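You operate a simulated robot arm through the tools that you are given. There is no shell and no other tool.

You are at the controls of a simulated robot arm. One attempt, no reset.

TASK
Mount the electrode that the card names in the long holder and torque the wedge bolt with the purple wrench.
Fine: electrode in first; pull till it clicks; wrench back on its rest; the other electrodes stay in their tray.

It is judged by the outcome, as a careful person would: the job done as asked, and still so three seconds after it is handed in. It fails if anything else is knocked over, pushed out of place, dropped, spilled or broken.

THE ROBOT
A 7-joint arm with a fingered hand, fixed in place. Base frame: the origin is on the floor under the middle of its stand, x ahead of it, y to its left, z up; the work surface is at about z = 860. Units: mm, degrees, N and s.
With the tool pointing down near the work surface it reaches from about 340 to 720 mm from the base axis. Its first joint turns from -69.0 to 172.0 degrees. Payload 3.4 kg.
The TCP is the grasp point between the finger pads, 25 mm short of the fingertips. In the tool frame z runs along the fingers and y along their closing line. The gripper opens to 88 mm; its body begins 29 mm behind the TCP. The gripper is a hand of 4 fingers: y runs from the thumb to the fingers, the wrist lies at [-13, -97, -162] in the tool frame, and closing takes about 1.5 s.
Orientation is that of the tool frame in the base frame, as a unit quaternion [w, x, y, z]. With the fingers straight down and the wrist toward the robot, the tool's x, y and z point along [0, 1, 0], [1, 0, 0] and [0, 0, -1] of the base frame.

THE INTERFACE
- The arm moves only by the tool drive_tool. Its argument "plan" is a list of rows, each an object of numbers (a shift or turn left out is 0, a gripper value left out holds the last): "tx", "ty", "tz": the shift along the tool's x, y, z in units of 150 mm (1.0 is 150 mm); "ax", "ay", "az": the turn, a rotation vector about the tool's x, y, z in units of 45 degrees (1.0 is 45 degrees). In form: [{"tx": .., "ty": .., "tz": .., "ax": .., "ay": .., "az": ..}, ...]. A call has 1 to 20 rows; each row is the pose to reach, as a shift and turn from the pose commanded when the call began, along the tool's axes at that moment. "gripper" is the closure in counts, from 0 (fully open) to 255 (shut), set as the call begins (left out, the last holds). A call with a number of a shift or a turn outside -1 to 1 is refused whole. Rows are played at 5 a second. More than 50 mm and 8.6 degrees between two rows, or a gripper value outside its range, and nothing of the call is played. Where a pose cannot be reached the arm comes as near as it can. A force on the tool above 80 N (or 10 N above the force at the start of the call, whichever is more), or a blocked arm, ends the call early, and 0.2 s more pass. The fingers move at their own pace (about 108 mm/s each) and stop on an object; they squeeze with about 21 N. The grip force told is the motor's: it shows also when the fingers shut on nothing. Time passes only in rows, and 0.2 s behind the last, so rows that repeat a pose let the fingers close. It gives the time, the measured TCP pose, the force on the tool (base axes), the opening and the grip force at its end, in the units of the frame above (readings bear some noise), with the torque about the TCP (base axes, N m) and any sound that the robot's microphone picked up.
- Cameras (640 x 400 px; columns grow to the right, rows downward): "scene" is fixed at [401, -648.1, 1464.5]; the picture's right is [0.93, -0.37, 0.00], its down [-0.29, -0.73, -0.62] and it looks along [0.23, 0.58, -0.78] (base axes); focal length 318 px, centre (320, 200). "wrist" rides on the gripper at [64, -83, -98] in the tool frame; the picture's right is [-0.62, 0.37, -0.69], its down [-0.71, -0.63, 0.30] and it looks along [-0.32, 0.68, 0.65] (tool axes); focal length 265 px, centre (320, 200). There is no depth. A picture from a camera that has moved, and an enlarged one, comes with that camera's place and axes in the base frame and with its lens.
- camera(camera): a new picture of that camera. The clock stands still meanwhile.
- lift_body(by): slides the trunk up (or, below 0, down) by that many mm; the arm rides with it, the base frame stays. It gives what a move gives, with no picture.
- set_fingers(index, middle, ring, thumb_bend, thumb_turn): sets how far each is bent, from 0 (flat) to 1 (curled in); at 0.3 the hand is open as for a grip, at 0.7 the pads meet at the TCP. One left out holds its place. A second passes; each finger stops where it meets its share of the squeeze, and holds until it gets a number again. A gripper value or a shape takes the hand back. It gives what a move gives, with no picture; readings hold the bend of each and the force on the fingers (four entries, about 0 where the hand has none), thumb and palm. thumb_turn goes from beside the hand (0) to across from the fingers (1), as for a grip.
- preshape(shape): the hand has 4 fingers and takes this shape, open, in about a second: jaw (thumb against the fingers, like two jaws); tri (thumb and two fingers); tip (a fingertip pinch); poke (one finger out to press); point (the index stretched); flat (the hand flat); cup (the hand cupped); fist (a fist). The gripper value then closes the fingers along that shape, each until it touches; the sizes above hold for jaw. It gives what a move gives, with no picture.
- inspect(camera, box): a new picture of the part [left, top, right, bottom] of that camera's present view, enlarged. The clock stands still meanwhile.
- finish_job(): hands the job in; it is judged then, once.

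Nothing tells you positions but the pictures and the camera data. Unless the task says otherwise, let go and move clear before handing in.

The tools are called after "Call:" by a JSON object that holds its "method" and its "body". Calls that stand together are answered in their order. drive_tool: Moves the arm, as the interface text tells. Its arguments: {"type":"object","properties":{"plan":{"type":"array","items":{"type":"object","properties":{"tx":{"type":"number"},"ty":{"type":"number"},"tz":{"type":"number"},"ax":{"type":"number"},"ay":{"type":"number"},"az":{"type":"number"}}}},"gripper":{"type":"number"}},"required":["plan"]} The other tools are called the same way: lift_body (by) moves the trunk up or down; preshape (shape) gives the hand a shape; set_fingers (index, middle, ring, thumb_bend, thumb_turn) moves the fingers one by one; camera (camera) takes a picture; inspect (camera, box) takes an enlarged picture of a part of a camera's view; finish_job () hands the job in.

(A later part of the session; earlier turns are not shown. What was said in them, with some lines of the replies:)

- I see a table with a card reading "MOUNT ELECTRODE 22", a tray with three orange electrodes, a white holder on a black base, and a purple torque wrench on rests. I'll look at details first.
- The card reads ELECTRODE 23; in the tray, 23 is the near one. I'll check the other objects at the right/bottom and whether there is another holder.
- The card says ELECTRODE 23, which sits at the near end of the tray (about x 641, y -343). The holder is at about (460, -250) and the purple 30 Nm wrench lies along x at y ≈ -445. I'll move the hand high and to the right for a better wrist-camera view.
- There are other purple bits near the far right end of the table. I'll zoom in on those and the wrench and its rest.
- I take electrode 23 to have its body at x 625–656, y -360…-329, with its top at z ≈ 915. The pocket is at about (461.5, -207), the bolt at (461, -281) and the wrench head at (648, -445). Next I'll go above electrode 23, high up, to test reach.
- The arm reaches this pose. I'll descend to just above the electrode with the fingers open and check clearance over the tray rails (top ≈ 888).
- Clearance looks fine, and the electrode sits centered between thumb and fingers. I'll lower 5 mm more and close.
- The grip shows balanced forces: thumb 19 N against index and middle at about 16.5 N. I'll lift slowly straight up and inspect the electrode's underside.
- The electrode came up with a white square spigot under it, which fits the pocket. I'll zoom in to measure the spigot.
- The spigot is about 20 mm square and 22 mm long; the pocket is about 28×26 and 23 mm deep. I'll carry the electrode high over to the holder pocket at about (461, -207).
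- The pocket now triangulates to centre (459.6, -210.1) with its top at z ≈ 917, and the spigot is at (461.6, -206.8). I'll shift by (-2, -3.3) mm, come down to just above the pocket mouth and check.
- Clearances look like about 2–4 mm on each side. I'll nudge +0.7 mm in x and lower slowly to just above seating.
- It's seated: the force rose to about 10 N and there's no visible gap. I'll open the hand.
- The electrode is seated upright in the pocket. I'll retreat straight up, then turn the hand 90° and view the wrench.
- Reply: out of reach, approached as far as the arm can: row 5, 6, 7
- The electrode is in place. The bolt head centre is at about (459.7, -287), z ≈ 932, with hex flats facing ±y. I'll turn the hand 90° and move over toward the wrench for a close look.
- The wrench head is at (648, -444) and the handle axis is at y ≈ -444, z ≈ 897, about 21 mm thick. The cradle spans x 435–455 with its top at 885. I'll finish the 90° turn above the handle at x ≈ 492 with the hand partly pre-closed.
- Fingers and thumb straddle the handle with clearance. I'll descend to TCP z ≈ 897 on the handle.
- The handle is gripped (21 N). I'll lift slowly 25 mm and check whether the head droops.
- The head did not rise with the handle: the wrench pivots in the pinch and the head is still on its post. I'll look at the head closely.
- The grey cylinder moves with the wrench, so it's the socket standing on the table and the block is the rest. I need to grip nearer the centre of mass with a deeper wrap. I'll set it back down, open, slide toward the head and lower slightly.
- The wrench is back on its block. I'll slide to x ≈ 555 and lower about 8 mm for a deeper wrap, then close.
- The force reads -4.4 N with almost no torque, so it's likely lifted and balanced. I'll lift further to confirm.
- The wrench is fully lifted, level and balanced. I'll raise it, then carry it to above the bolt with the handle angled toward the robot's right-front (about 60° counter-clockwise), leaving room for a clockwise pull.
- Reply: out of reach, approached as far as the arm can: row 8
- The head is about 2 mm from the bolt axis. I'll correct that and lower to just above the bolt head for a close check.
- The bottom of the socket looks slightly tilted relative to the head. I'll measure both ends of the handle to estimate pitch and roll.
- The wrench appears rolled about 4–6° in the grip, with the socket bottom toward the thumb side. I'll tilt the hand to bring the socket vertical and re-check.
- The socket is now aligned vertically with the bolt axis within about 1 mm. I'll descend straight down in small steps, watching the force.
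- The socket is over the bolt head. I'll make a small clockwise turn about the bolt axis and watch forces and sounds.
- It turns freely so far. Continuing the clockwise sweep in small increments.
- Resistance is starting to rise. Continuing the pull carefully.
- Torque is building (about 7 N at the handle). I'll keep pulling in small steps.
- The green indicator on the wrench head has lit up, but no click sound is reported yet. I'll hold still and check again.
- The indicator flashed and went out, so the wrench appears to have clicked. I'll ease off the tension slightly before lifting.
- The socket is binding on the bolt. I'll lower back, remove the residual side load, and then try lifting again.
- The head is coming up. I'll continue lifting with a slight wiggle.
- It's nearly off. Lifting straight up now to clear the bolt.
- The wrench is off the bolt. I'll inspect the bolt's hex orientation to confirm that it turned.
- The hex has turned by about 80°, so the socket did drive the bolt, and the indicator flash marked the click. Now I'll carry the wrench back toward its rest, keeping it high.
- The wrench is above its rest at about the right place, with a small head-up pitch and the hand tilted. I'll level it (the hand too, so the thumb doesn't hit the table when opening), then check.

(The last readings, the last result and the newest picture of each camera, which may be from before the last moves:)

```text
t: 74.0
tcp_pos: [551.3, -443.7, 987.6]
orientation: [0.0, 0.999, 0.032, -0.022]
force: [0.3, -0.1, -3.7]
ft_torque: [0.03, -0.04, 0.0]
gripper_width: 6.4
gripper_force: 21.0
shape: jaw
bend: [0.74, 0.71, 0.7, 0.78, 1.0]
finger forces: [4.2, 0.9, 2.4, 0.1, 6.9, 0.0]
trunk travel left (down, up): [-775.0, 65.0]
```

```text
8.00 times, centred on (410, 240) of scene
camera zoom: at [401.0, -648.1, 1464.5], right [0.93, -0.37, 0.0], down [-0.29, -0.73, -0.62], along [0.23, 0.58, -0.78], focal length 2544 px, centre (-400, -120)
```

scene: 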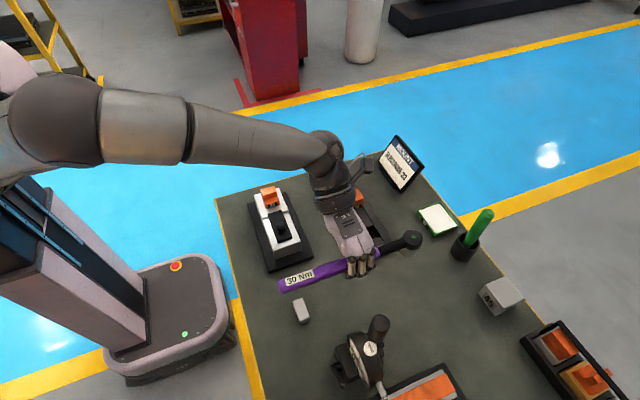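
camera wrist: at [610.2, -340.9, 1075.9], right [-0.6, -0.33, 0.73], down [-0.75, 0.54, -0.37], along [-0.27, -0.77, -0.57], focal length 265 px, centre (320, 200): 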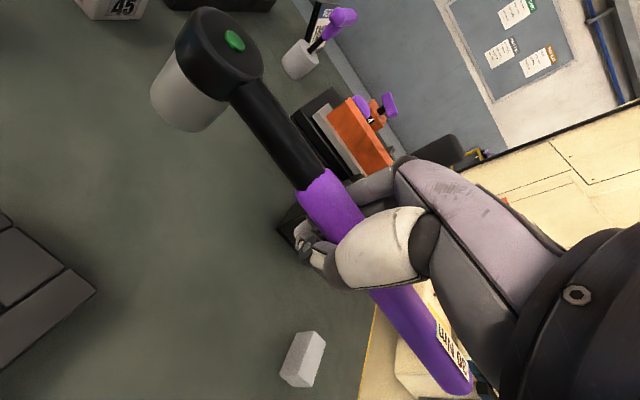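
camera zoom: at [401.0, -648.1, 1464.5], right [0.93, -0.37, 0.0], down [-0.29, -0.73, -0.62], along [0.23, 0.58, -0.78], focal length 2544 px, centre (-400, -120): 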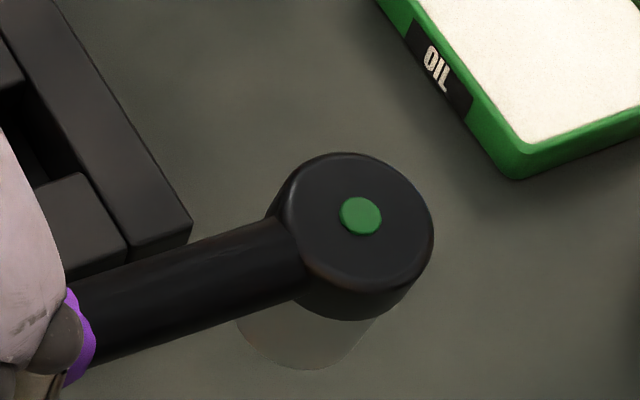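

Call:
{"method": "drive_tool", "body": {"plan": [{"tx": 0.0044, "ty": -0.0067, "tz": 0.1, "ay": 0.015}, {"tx": 0.0088, "ty": -0.0133, "tz": 0.2, "ay": 0.03}, {"tx": 0.0132, "ty": -0.0133, "tz": 0.3, "ay": 0.03}, {"tx": 0.0176, "ty": -0.0133, "tz": 0.4, "ay": 0.03}, {"tx": 0.022, "ty": -0.0133, "tz": 0.5, "ay": 0.03}, {"tx": 0.0242, "ty": -0.0133, "tz": 0.55, "ay": 0.03}, {"tx": 0.0242, "ty": -0.0133, "tz": 0.55, "ay": 0.03}]}}

Call:
{"method": "inspect", "body": {"camera": "scene", "box": [280, 220, 440, 340]}}

Call:
{"method": "inspect", "body": {"camera": "scene", "box": [275, 275, 345, 335]}}

Call:
{"method": "inspect", "body": {"camera": "wrist", "box": [130, 0, 290, 150]}}

```text
t: 75.6
tcp_pos: [550.1, -441.8, 903.7]
orientation: [0.0, 0.999, 0.032, -0.011]
force: [1.0, 0.8, -2.8]
ft_torque: [0.04, 0.0, -0.02]
gripper_width: 6.4
gripper_force: 21.0
shape: jaw
bend: [0.74, 0.71, 0.7, 0.78, 1.0]
finger forces: [4.2, 0.9, 2.5, 0.0, 6.9, 0.0]
trunk travel left (down, up): [-775.0, 65.0]
```

```text
3.33 times, centred on (360, 280) of scene
camera zoom: at [401.0, -648.1, 1464.5], right [0.93, -0.37, 0.0], down [-0.29, -0.73, -0.62], along [0.23, 0.58, -0.78], focal length 1060 px, centre (187, -67)
```

zoom: 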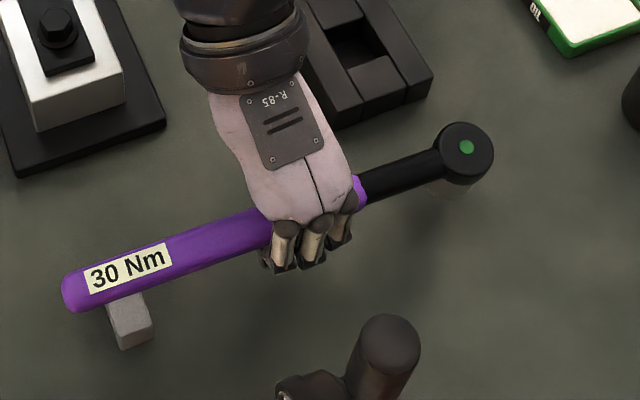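

```text
6.67 times, centred on (310, 305) of scene
camera zoom: at [401.0, -648.1, 1464.5], right [0.93, -0.37, 0.0], down [-0.29, -0.73, -0.62], along [0.23, 0.58, -0.78], focal length 2120 px, centre (387, -500)
```

zoom: 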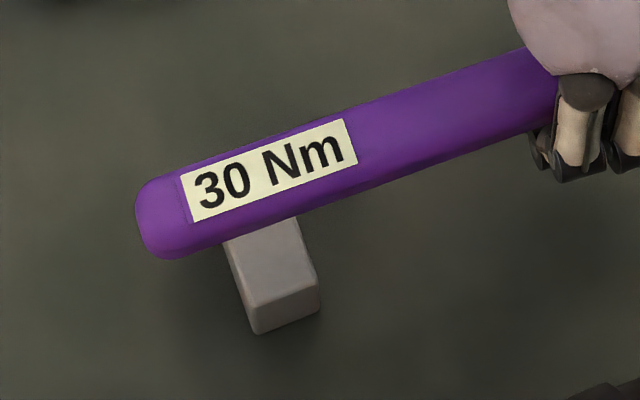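

```text
2.67 times, centred on (210, 75) of wrist
camera zoom: at [611.7, -354.4, 1002.0], right [-0.58, -0.41, 0.71], down [-0.76, 0.58, -0.29], along [-0.29, -0.7, -0.65], focal length 708 px, centre (613, 533)
```

zoom: 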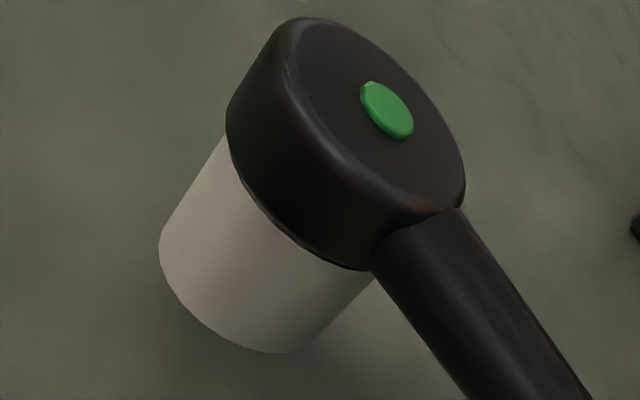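

Call:
{"method": "drive_tool", "body": {"plan": [{"tx": 0.0008, "tz": 0.035}, {"tx": 0.0014, "tz": 0.065}, {"tx": 0.002, "tz": 0.085}, {"tx": 0.002, "tz": 0.085}]}}

Call:
{"method": "inspect", "body": {"camera": "scene", "box": [280, 230, 420, 330]}}

Call:
{"method": "inspect", "body": {"camera": "scene", "box": [380, 245, 430, 295]}}

Call:
{"method": "inspect", "body": {"camera": "wrist", "box": [130, 0, 290, 150]}}

```text
t: 76.6
tcp_pos: [550.6, -441.8, 891.5]
orientation: [0.0, 0.999, 0.032, -0.011]
force: [0.4, 0.2, -4.1]
ft_torque: [0.03, -0.01, 0.01]
gripper_width: 6.5
gripper_force: 21.1
shape: jaw
bend: [0.74, 0.71, 0.7, 0.78, 1.0]
finger forces: [4.1, 0.9, 2.3, 0.0, 6.9, 0.0]
trunk travel left (down, up): [-775.0, 65.0]
```

```text
4.00 times, centred on (350, 280) of scene
camera zoom: at [401.0, -648.1, 1464.5], right [0.93, -0.37, 0.0], down [-0.29, -0.73, -0.62], along [0.23, 0.58, -0.78], focal length 1272 px, centre (200, -120)
```

zoom: 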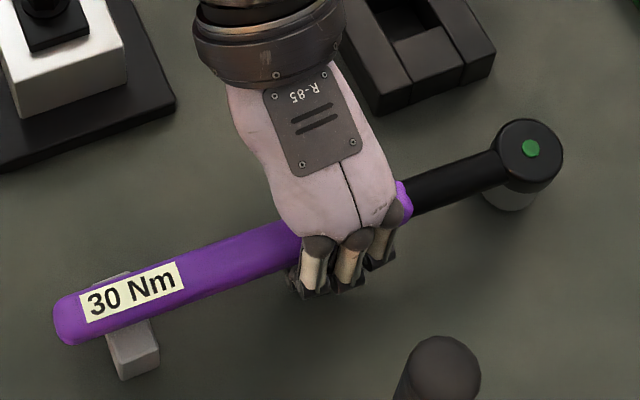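

```text
8.00 times, centred on (405, 270) of scene
camera zoom: at [401.0, -648.1, 1464.5], right [0.93, -0.37, 0.0], down [-0.29, -0.73, -0.62], along [0.23, 0.58, -0.78], focal length 2544 px, centre (-360, -360)
```

zoom: 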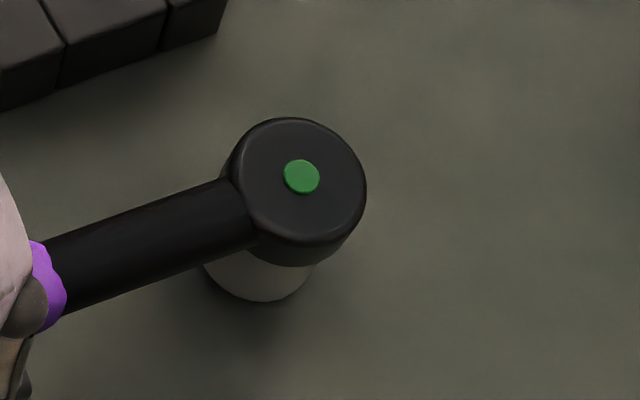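

```text
2.67 times, centred on (210, 75) of wrist
camera zoom: at [612.1, -354.1, 989.1], right [-0.58, -0.41, 0.71], down [-0.76, 0.58, -0.29], along [-0.29, -0.7, -0.65], focal length 708 px, centre (613, 533)
```

zoom: 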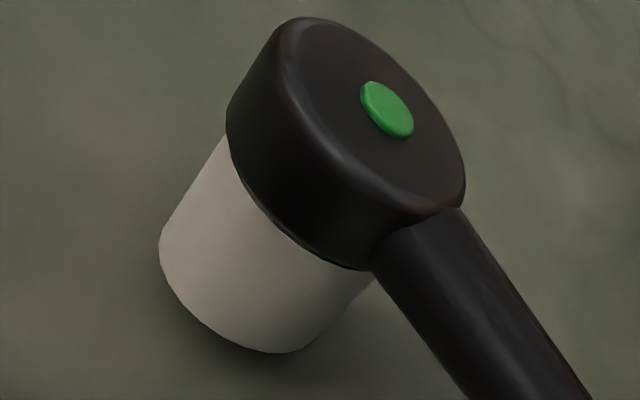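

Call:
{"method": "drive_tool", "body": {"plan": [{"tz": 0.01}, {"tz": 0.01}]}}

Call:
{"method": "drive_tool", "body": {"plan": [{"tz": 0.01}, {"tz": 0.01}]}}

Call:
{"method": "inspect", "body": {"camera": "scene", "box": [380, 245, 430, 295]}}

Call:
{"method": "inspect", "body": {"camera": "scene", "box": [280, 270, 370, 330]}}

```text
t: 77.2
tcp_pos: [552.3, -439.9, 889.3]
orientation: [0.001, 0.999, 0.032, -0.01]
force: [-0.1, -0.3, -4.3]
ft_torque: [-0.01, -0.04, 0.01]
gripper_width: 6.1
gripper_force: 21.3
shape: jaw
bend: [0.74, 0.71, 0.7, 0.78, 1.0]
finger forces: [4.2, 0.9, 2.3, 0.0, 6.9, 0.0]
trunk travel left (down, up): [-775.0, 65.0]
```

```text
t: 77.8
tcp_pos: [550.6, -442.2, 887.0]
orientation: [0.001, 0.999, 0.032, -0.011]
force: [0.6, 0.0, -4.7]
ft_torque: [0.06, -0.03, 0.02]
gripper_width: 6.7
gripper_force: 21.1
shape: jaw
bend: [0.74, 0.71, 0.7, 0.78, 1.0]
finger forces: [4.3, 0.8, 2.3, 0.0, 6.9, 0.1]
trunk travel left (down, up): [-775.0, 65.0]
```

```text
8.00 times, centred on (405, 270) of scene
camera zoom: at [401.0, -648.1, 1464.5], right [0.93, -0.37, 0.0], down [-0.29, -0.73, -0.62], along [0.23, 0.58, -0.78], focal length 2544 px, centre (-360, -360)
```

zoom: 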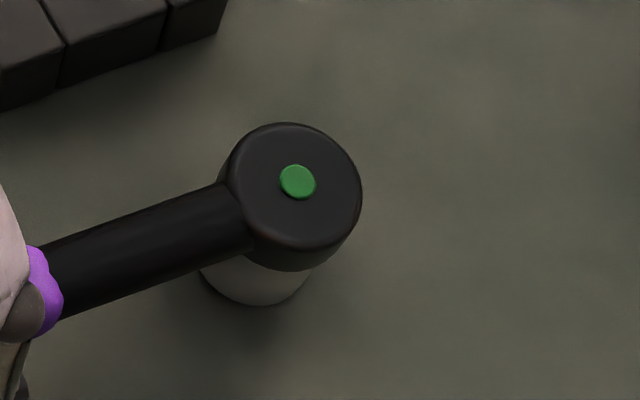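

```text
6.67 times, centred on (325, 300) of scene
camera zoom: at [401.0, -648.1, 1464.5], right [0.93, -0.37, 0.0], down [-0.29, -0.73, -0.62], along [0.23, 0.58, -0.78], focal length 2120 px, centre (287, -467)
```

zoom: 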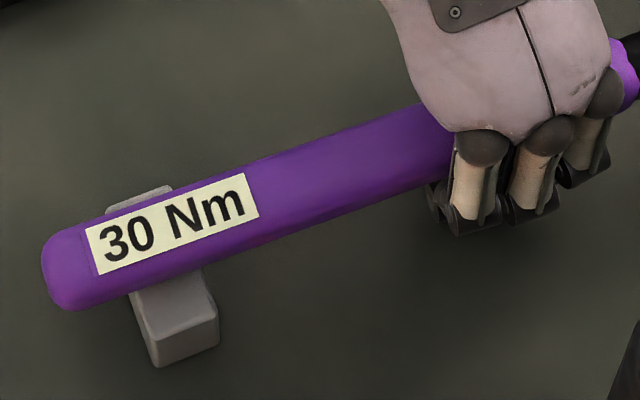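

Call:
{"method": "drive_tool", "body": {"plan": [{"tz": 0.008}, {"tz": 0.008}]}}

Call:
{"method": "drive_tool", "body": {"plan": [{"tz": 0.008}, {"tz": 0.008}]}}

Call:
{"method": "drive_tool", "body": {"plan": [{"tz": 0.008}, {"tz": 0.008}]}}

Call:
{"method": "inspect", "body": {"camera": "scene", "box": [280, 240, 430, 330]}}

```text
t: 78.4
tcp_pos: [551.4, -440.6, 886.6]
orientation: [0.001, 0.999, 0.033, -0.01]
force: [-0.3, -0.8, -3.5]
ft_torque: [0.05, -0.03, -0.01]
gripper_width: 6.2
gripper_force: 20.8
shape: jaw
bend: [0.74, 0.71, 0.7, 0.78, 1.0]
finger forces: [4.2, 0.9, 2.5, 0.0, 6.9, 0.0]
trunk travel left (down, up): [-775.0, 65.0]
```

```text
t: 79.0
tcp_pos: [550.9, -440.5, 885.5]
orientation: [0.001, 0.999, 0.032, -0.011]
force: [-1.2, 0.2, -4.0]
ft_torque: [0.01, -0.01, -0.02]
gripper_width: 6.6
gripper_force: 20.8
shape: jaw
bend: [0.74, 0.71, 0.7, 0.78, 1.0]
finger forces: [4.2, 0.8, 2.3, 0.0, 6.9, 0.0]
trunk travel left (down, up): [-775.0, 65.0]
```

```text
t: 79.6
tcp_pos: [550.4, -441.4, 884.6]
orientation: [0.001, 0.999, 0.032, -0.01]
force: [-0.1, -0.3, -1.6]
ft_torque: [0.01, -0.04, -0.04]
gripper_width: 6.5
gripper_force: 21.5
shape: jaw
bend: [0.74, 0.71, 0.7, 0.78, 1.0]
finger forces: [4.2, 0.9, 2.3, 0.1, 6.9, 0.0]
trunk travel left (down, up): [-775.0, 65.0]
```

```text
4.27 times, centred on (355, 285) of scene
camera zoom: at [401.0, -648.1, 1464.5], right [0.93, -0.37, 0.0], down [-0.29, -0.73, -0.62], along [0.23, 0.58, -0.78], focal length 1357 px, centre (171, -163)
```

zoom: 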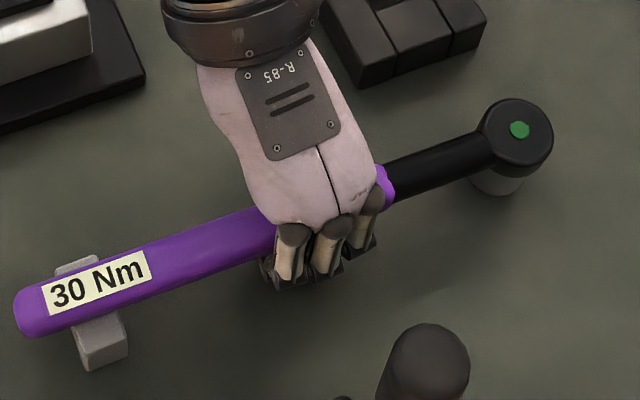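

Call:
{"method": "drive_tool", "body": {"plan": [{"tz": 0.007}, {"tz": 0.007}]}}

Call:
{"method": "inspect", "body": {"camera": "scene", "box": [380, 245, 430, 295]}}

Call:
{"method": "inspect", "body": {"camera": "scene", "box": [280, 270, 370, 330]}}

```text
t: 80.2
tcp_pos: [549.3, -440.5, 884.2]
orientation: [0.002, 0.999, 0.033, -0.009]
force: [1.7, -2.2, 2.5]
ft_torque: [-0.1, -0.11, -0.01]
gripper_width: 6.4
gripper_force: 20.6
shape: jaw
bend: [0.74, 0.71, 0.7, 0.78, 1.0]
finger forces: [17.9, 1.0, 2.4, 0.1, 6.9, 0.0]
trunk travel left (down, up): [-775.0, 65.0]
```

```text
8.00 times, centred on (405, 270) of scene
camera zoom: at [401.0, -648.1, 1464.5], right [0.93, -0.37, 0.0], down [-0.29, -0.73, -0.62], along [0.23, 0.58, -0.78], focal length 2544 px, centre (-360, -360)
```

zoom: 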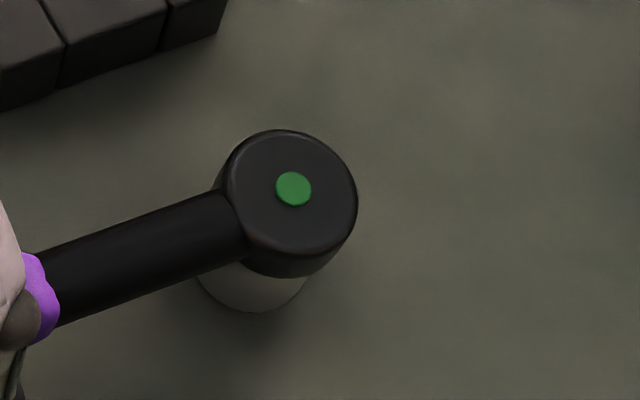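

```text
6.67 times, centred on (325, 300) of scene
camera zoom: at [401.0, -648.1, 1464.5], right [0.93, -0.37, 0.0], down [-0.29, -0.73, -0.62], along [0.23, 0.58, -0.78], focal length 2120 px, centre (287, -467)
```

zoom: 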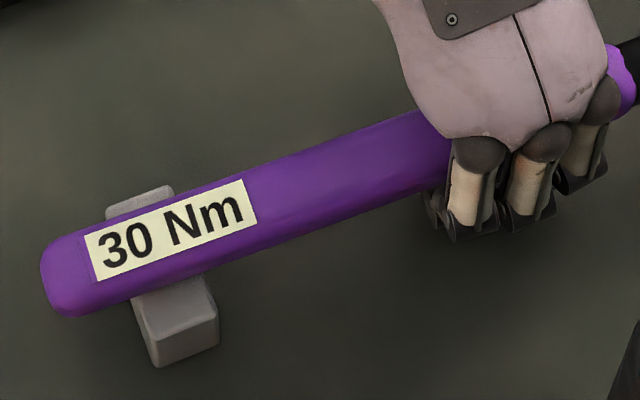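

Contact with the table has begun: the index fingertip and socket are touching. I'll raise about 1 mm and open just enough to free the handle.

Call:
{"method": "drive_tool", "body": {"plan": [{"tz": -0.007}, {"tz": -0.007}]}}

Call:
{"method": "drive_tool", "body": {"plan": [{"tz": 0}, {"tz": 0}, {"tz": 0}, {"tz": 0}, {"tz": 0}], "gripper": 150}}

Call:
{"method": "inspect", "body": {"camera": "scene", "box": [280, 240, 430, 330]}}

Call:
{"method": "inspect", "body": {"camera": "scene", "box": [380, 245, 430, 295]}}

Call:
{"method": "inspect", "body": {"camera": "wrist", "box": [200, 100, 400, 300]}}

```text
t: 80.8
tcp_pos: [547.9, -441.3, 885.3]
orientation: [0.0, 0.999, 0.032, -0.01]
force: [1.4, -1.7, 1.6]
ft_torque: [-0.03, -0.1, -0.04]
gripper_width: 6.7
gripper_force: 21.2
shape: jaw
bend: [0.74, 0.71, 0.7, 0.78, 1.0]
finger forces: [4.2, 1.0, 2.4, 0.1, 6.9, 0.0]
trunk travel left (down, up): [-775.0, 65.0]
```

```text
t: 82.0
tcp_pos: [549.0, -440.0, 884.5]
orientation: [0.001, 0.999, 0.032, -0.01]
force: [0.2, -0.4, 4.5]
ft_torque: [0.02, -0.01, 0.02]
gripper_width: 35.4
gripper_force: 0.0
shape: jaw
bend: [0.74, 0.48, 0.45, 0.73, 1.0]
finger forces: [2.2, 0.2, 0.1, 0.1, 2.9, 0.0]
trunk travel left (down, up): [-775.0, 65.0]
```

```text
4.27 times, centred on (355, 285) of scene
camera zoom: at [401.0, -648.1, 1464.5], right [0.93, -0.37, 0.0], down [-0.29, -0.73, -0.62], along [0.23, 0.58, -0.78], focal length 1357 px, centre (171, -163)
```

zoom: 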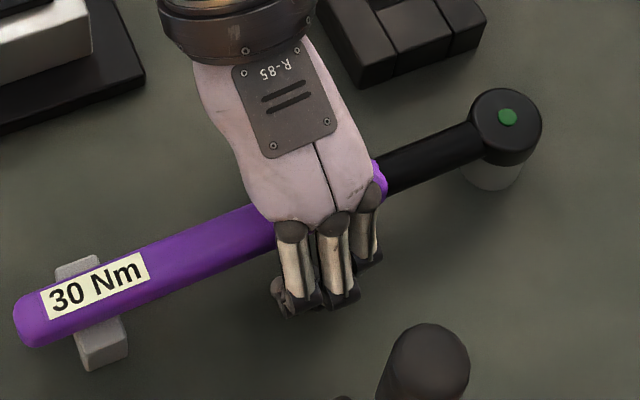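

```text
8.00 times, centred on (405, 270) of scene
camera zoom: at [401.0, -648.1, 1464.5], right [0.93, -0.37, 0.0], down [-0.29, -0.73, -0.62], along [0.23, 0.58, -0.78], focal length 2544 px, centre (-360, -360)
```

zoom: 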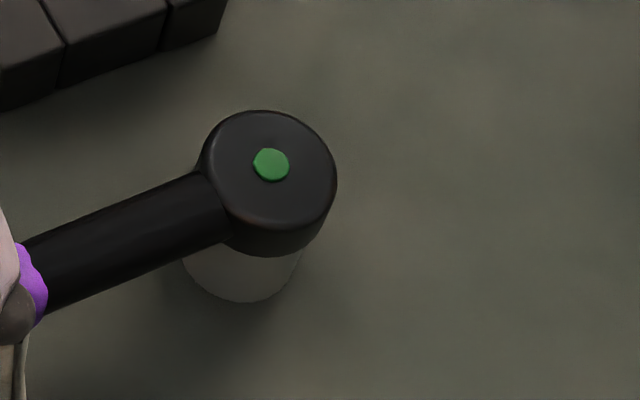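

```text
2.00 times, centred on (300, 200) of wrist
camera zoom: at [610.2, -352.8, 984.0], right [-0.58, -0.41, 0.7], down [-0.76, 0.58, -0.29], along [-0.29, -0.71, -0.65], focal length 531 px, centre (360, 200)
```

zoom: 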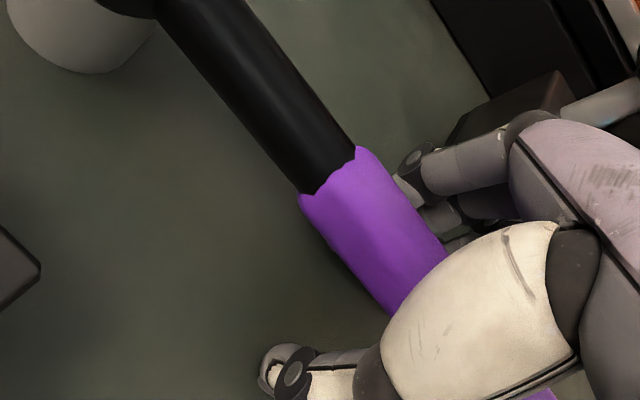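

The index finger still shows curled (0.74). I'll open further while holding position, and check.

Call:
{"method": "drive_tool", "body": {"plan": [{"tz": -0.004}, {"tz": -0.007}, {"tz": -0.007}, {"tz": -0.007}, {"tz": -0.007}, {"tz": -0.007}], "gripper": 90}}

Call:
{"method": "inspect", "body": {"camera": "scene", "box": [280, 240, 430, 330]}}

Call:
{"method": "inspect", "body": {"camera": "wrist", "box": [200, 100, 400, 300]}}

```text
t: 83.4
tcp_pos: [548.8, -440.9, 886.8]
orientation: [0.001, 0.999, 0.032, -0.01]
force: [-0.7, -0.8, -0.3]
ft_torque: [-0.01, 0.05, 0.0]
gripper_width: 56.4
gripper_force: 0.1
shape: jaw
bend: [0.28, 0.39, 0.36, 0.62, 1.0]
finger forces: [0.0, 0.3, 0.0, 0.0, 0.0, 0.0]
trunk travel left (down, up): [-775.0, 65.0]
```

```text
4.27 times, centred on (355, 285) of scene
camera zoom: at [401.0, -648.1, 1464.5], right [0.93, -0.37, 0.0], down [-0.29, -0.73, -0.62], along [0.23, 0.58, -0.78], focal length 1357 px, centre (171, -163)
```

zoom: 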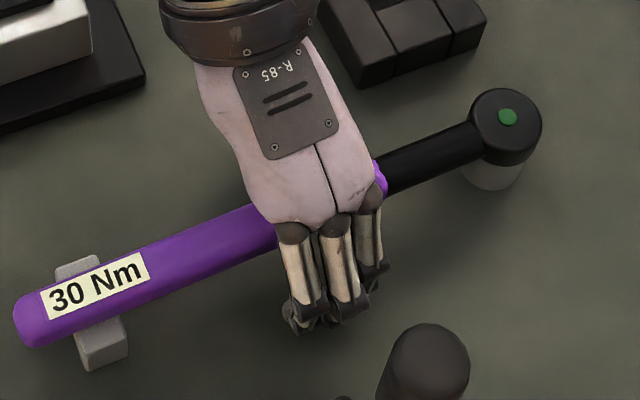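

```text
2.00 times, centred on (300, 200) of wrist
camera zoom: at [610.5, -353.7, 984.0], right [-0.58, -0.41, 0.71], down [-0.76, 0.58, -0.29], along [-0.29, -0.7, -0.65], focal length 531 px, centre (360, 200)
```

zoom: 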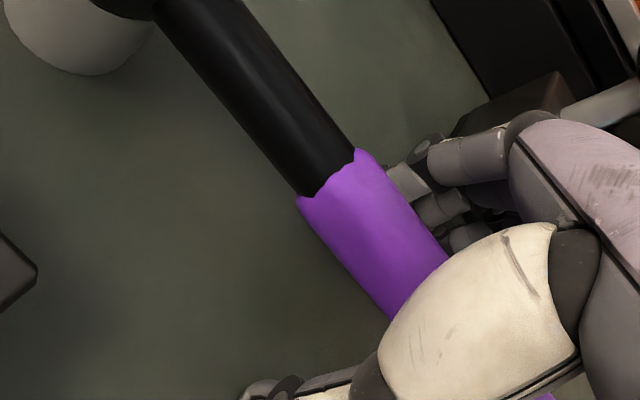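

The hand is open around the handle and the wrench is resting on its block. I'll raise straight up slowly.

Call:
{"method": "drive_tool", "body": {"plan": [{"tz": -0.03, "ty": 0.015}, {"tz": -0.07, "ty": 0.015, "tx": -0.001}, {"tz": -0.13, "ty": 0.015, "tx": -0.002}, {"tz": -0.2, "ty": 0.015, "tx": -0.004}, {"tz": -0.35, "ty": 0.015, "tx": -0.007}, {"tz": -0.5, "ty": 0.015, "tx": -0.011}, {"tz": -0.667, "ty": 0.015, "tx": -0.0147}, {"tz": -0.667, "ty": 0.015, "tx": -0.0147}]}}

Call:
{"method": "camera", "body": {"camera": "scene"}}

Call:
{"method": "inspect", "body": {"camera": "scene", "box": [275, 240, 435, 340]}}

Call:
{"method": "inspect", "body": {"camera": "scene", "box": [380, 245, 430, 295]}}

```text
t: 85.2
tcp_pos: [550.4, -443.6, 984.4]
orientation: [0.0, 0.999, 0.032, -0.011]
force: [-0.9, -0.5, -0.2]
ft_torque: [-0.01, 0.0, -0.02]
gripper_width: 56.5
gripper_force: 0.1
shape: jaw
bend: [0.28, 0.39, 0.36, 0.62, 1.0]
finger forces: [0.0, 0.1, 0.0, 0.0, 0.1, 0.0]
trunk travel left (down, up): [-775.0, 65.0]
```

```text
taken
```

scene: 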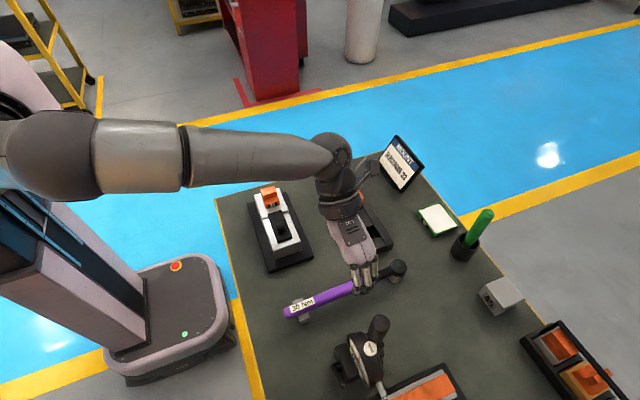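

```text
4.00 times, centred on (355, 290) of scene
camera zoom: at [401.0, -648.1, 1464.5], right [0.93, -0.37, 0.0], down [-0.29, -0.73, -0.62], along [0.23, 0.58, -0.78], focal length 1272 px, centre (180, -160)
```

zoom: 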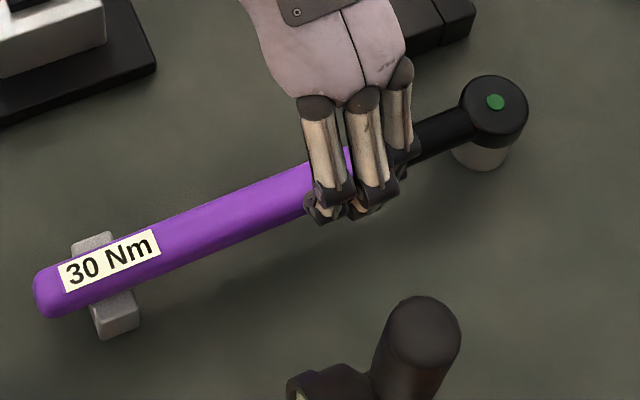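

```text
8.00 times, centred on (405, 270) of scene
camera zoom: at [401.0, -648.1, 1464.5], right [0.93, -0.37, 0.0], down [-0.29, -0.73, -0.62], along [0.23, 0.58, -0.78], focal length 2544 px, centre (-360, -360)
```

zoom: 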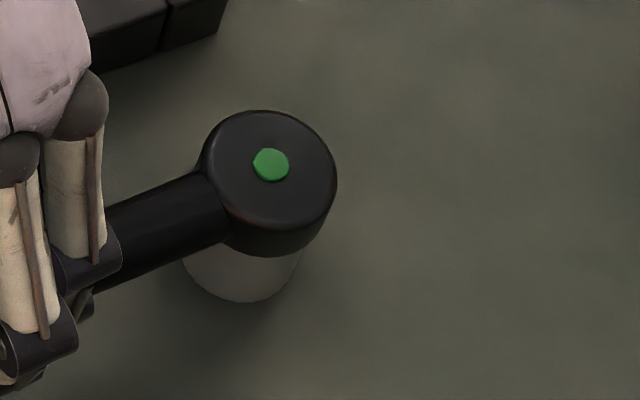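

The wrench is resting on its block again. I'll move the hand clear and do a final check of the electrode, holder, tray and wrench.

Call:
{"method": "drive_tool", "body": {"plan": [{"tz": -0.15}, {"tz": -0.3, "tx": -0.1}, {"tz": -0.4, "tx": -0.3}, {"tz": -0.4, "tx": -0.5, "ty": -0.1}, {"tz": -0.4, "tx": -0.7, "ty": -0.3}, {"tz": -0.4, "tx": -0.9, "ty": -0.5}, {"tz": -0.4, "tx": -0.9, "ty": -0.5}], "gripper": 0}}

Call:
{"method": "camera", "body": {"camera": "scene"}}

Call:
{"method": "inspect", "body": {"camera": "scene", "box": [235, 170, 325, 280]}}

Call:
{"method": "inspect", "body": {"camera": "scene", "box": [270, 240, 430, 340]}}

Call:
{"method": "inspect", "body": {"camera": "scene", "box": [310, 130, 450, 260]}}

```text
t: 86.8
tcp_pos: [410.6, -375.3, 1045.4]
orientation: [0.0, 0.999, 0.032, -0.01]
force: [-0.6, 1.4, -0.2]
ft_torque: [-0.01, 0.01, 0.0]
gripper_width: 87.9
gripper_force: 0.1
shape: jaw
bend: [0.3, 0.3, 0.3, 0.3, 0.98]
finger forces: [0.0, 0.0, 0.0, 0.0, 0.0, 0.0]
trunk travel left (down, up): [-775.0, 65.0]
```

```text
taken
```

scene: 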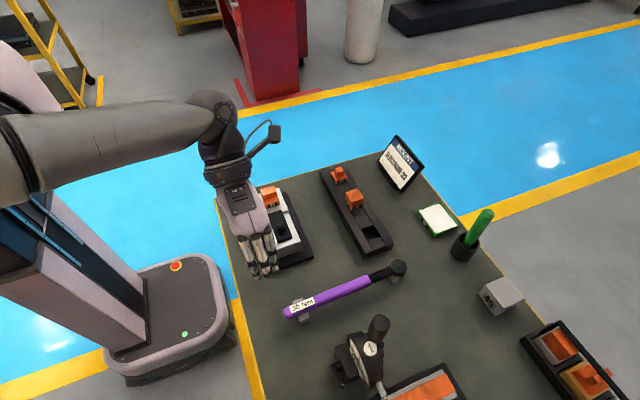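

```text
3.64 times, centred on (280, 225) of scene
camera zoom: at [401.0, -648.1, 1464.5], right [0.93, -0.37, 0.0], down [-0.29, -0.73, -0.62], along [0.23, 0.58, -0.78], focal length 1156 px, centre (466, 109)
```

zoom: 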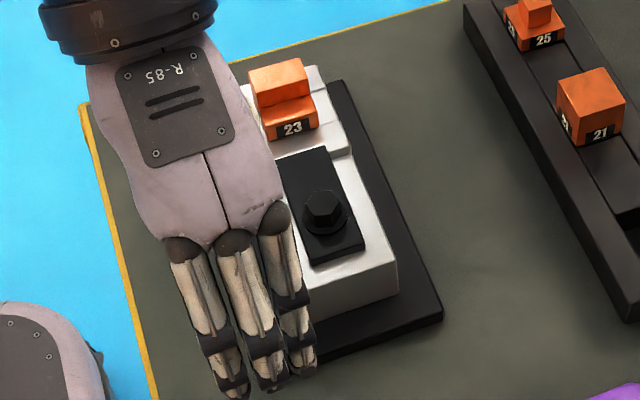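

```text
4.00 times, centred on (350, 290) of scene
camera zoom: at [401.0, -648.1, 1464.5], right [0.93, -0.37, 0.0], down [-0.29, -0.73, -0.62], along [0.23, 0.58, -0.78], focal length 1272 px, centre (200, -160)
```

zoom: 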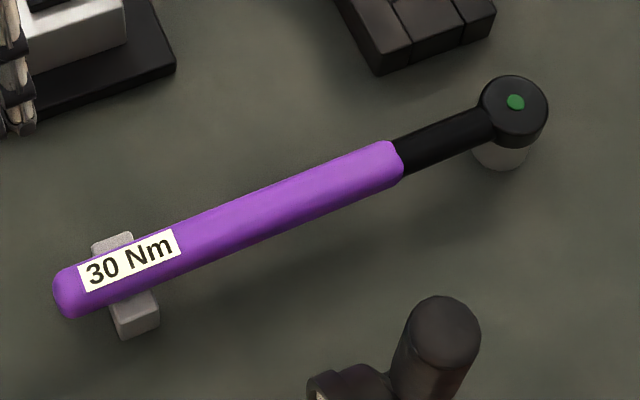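

```text
3.08 times, centred on (380, 195) of scene
camera zoom: at [401.0, -648.1, 1464.5], right [0.93, -0.37, 0.0], down [-0.29, -0.73, -0.62], along [0.23, 0.58, -0.78], focal length 978 px, centre (135, 215)
```

zoom: 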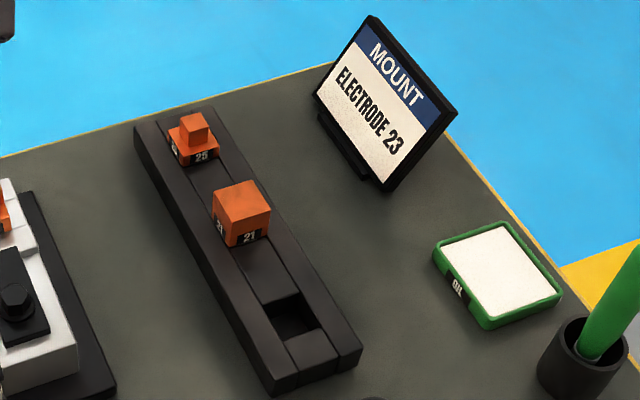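

Electrode 23 is seated in the holder, and 25 and 21 are still in the tray. The wrench is on its rest, the bolt has been turned to the point where the wrench signalled, and the hand is clear. I'm handing the job in.

Call:
{"method": "finish_job", "body": {}}

```text
The job is handed in.
```

Electrode 23 is mounted in the long holder, the wedge bolt is tightened with the purple wrench, and the job is handed in. The one thing I couldn't confirm is the click itself.

- **Electrode:** it sits square in the pocket, and I mounted it before touching the bolt. Electrodes 21 and 25 are still in their tray.
- **Bolt:** I pulled clockwise until the green light on the wrench head flashed, and the bolt head has turned about 80°. The microphone reported no click, so I took the flash as the click. I pulled 2–3° further before easing off, and up to about 10° past the flash at most.
- **Wrench:** it is back on its block, about 3 mm from where it started.
- **Everything else:** the holder and its base are where they were. I saw nothing knocked over or moved, and the hand is clear of the table items.
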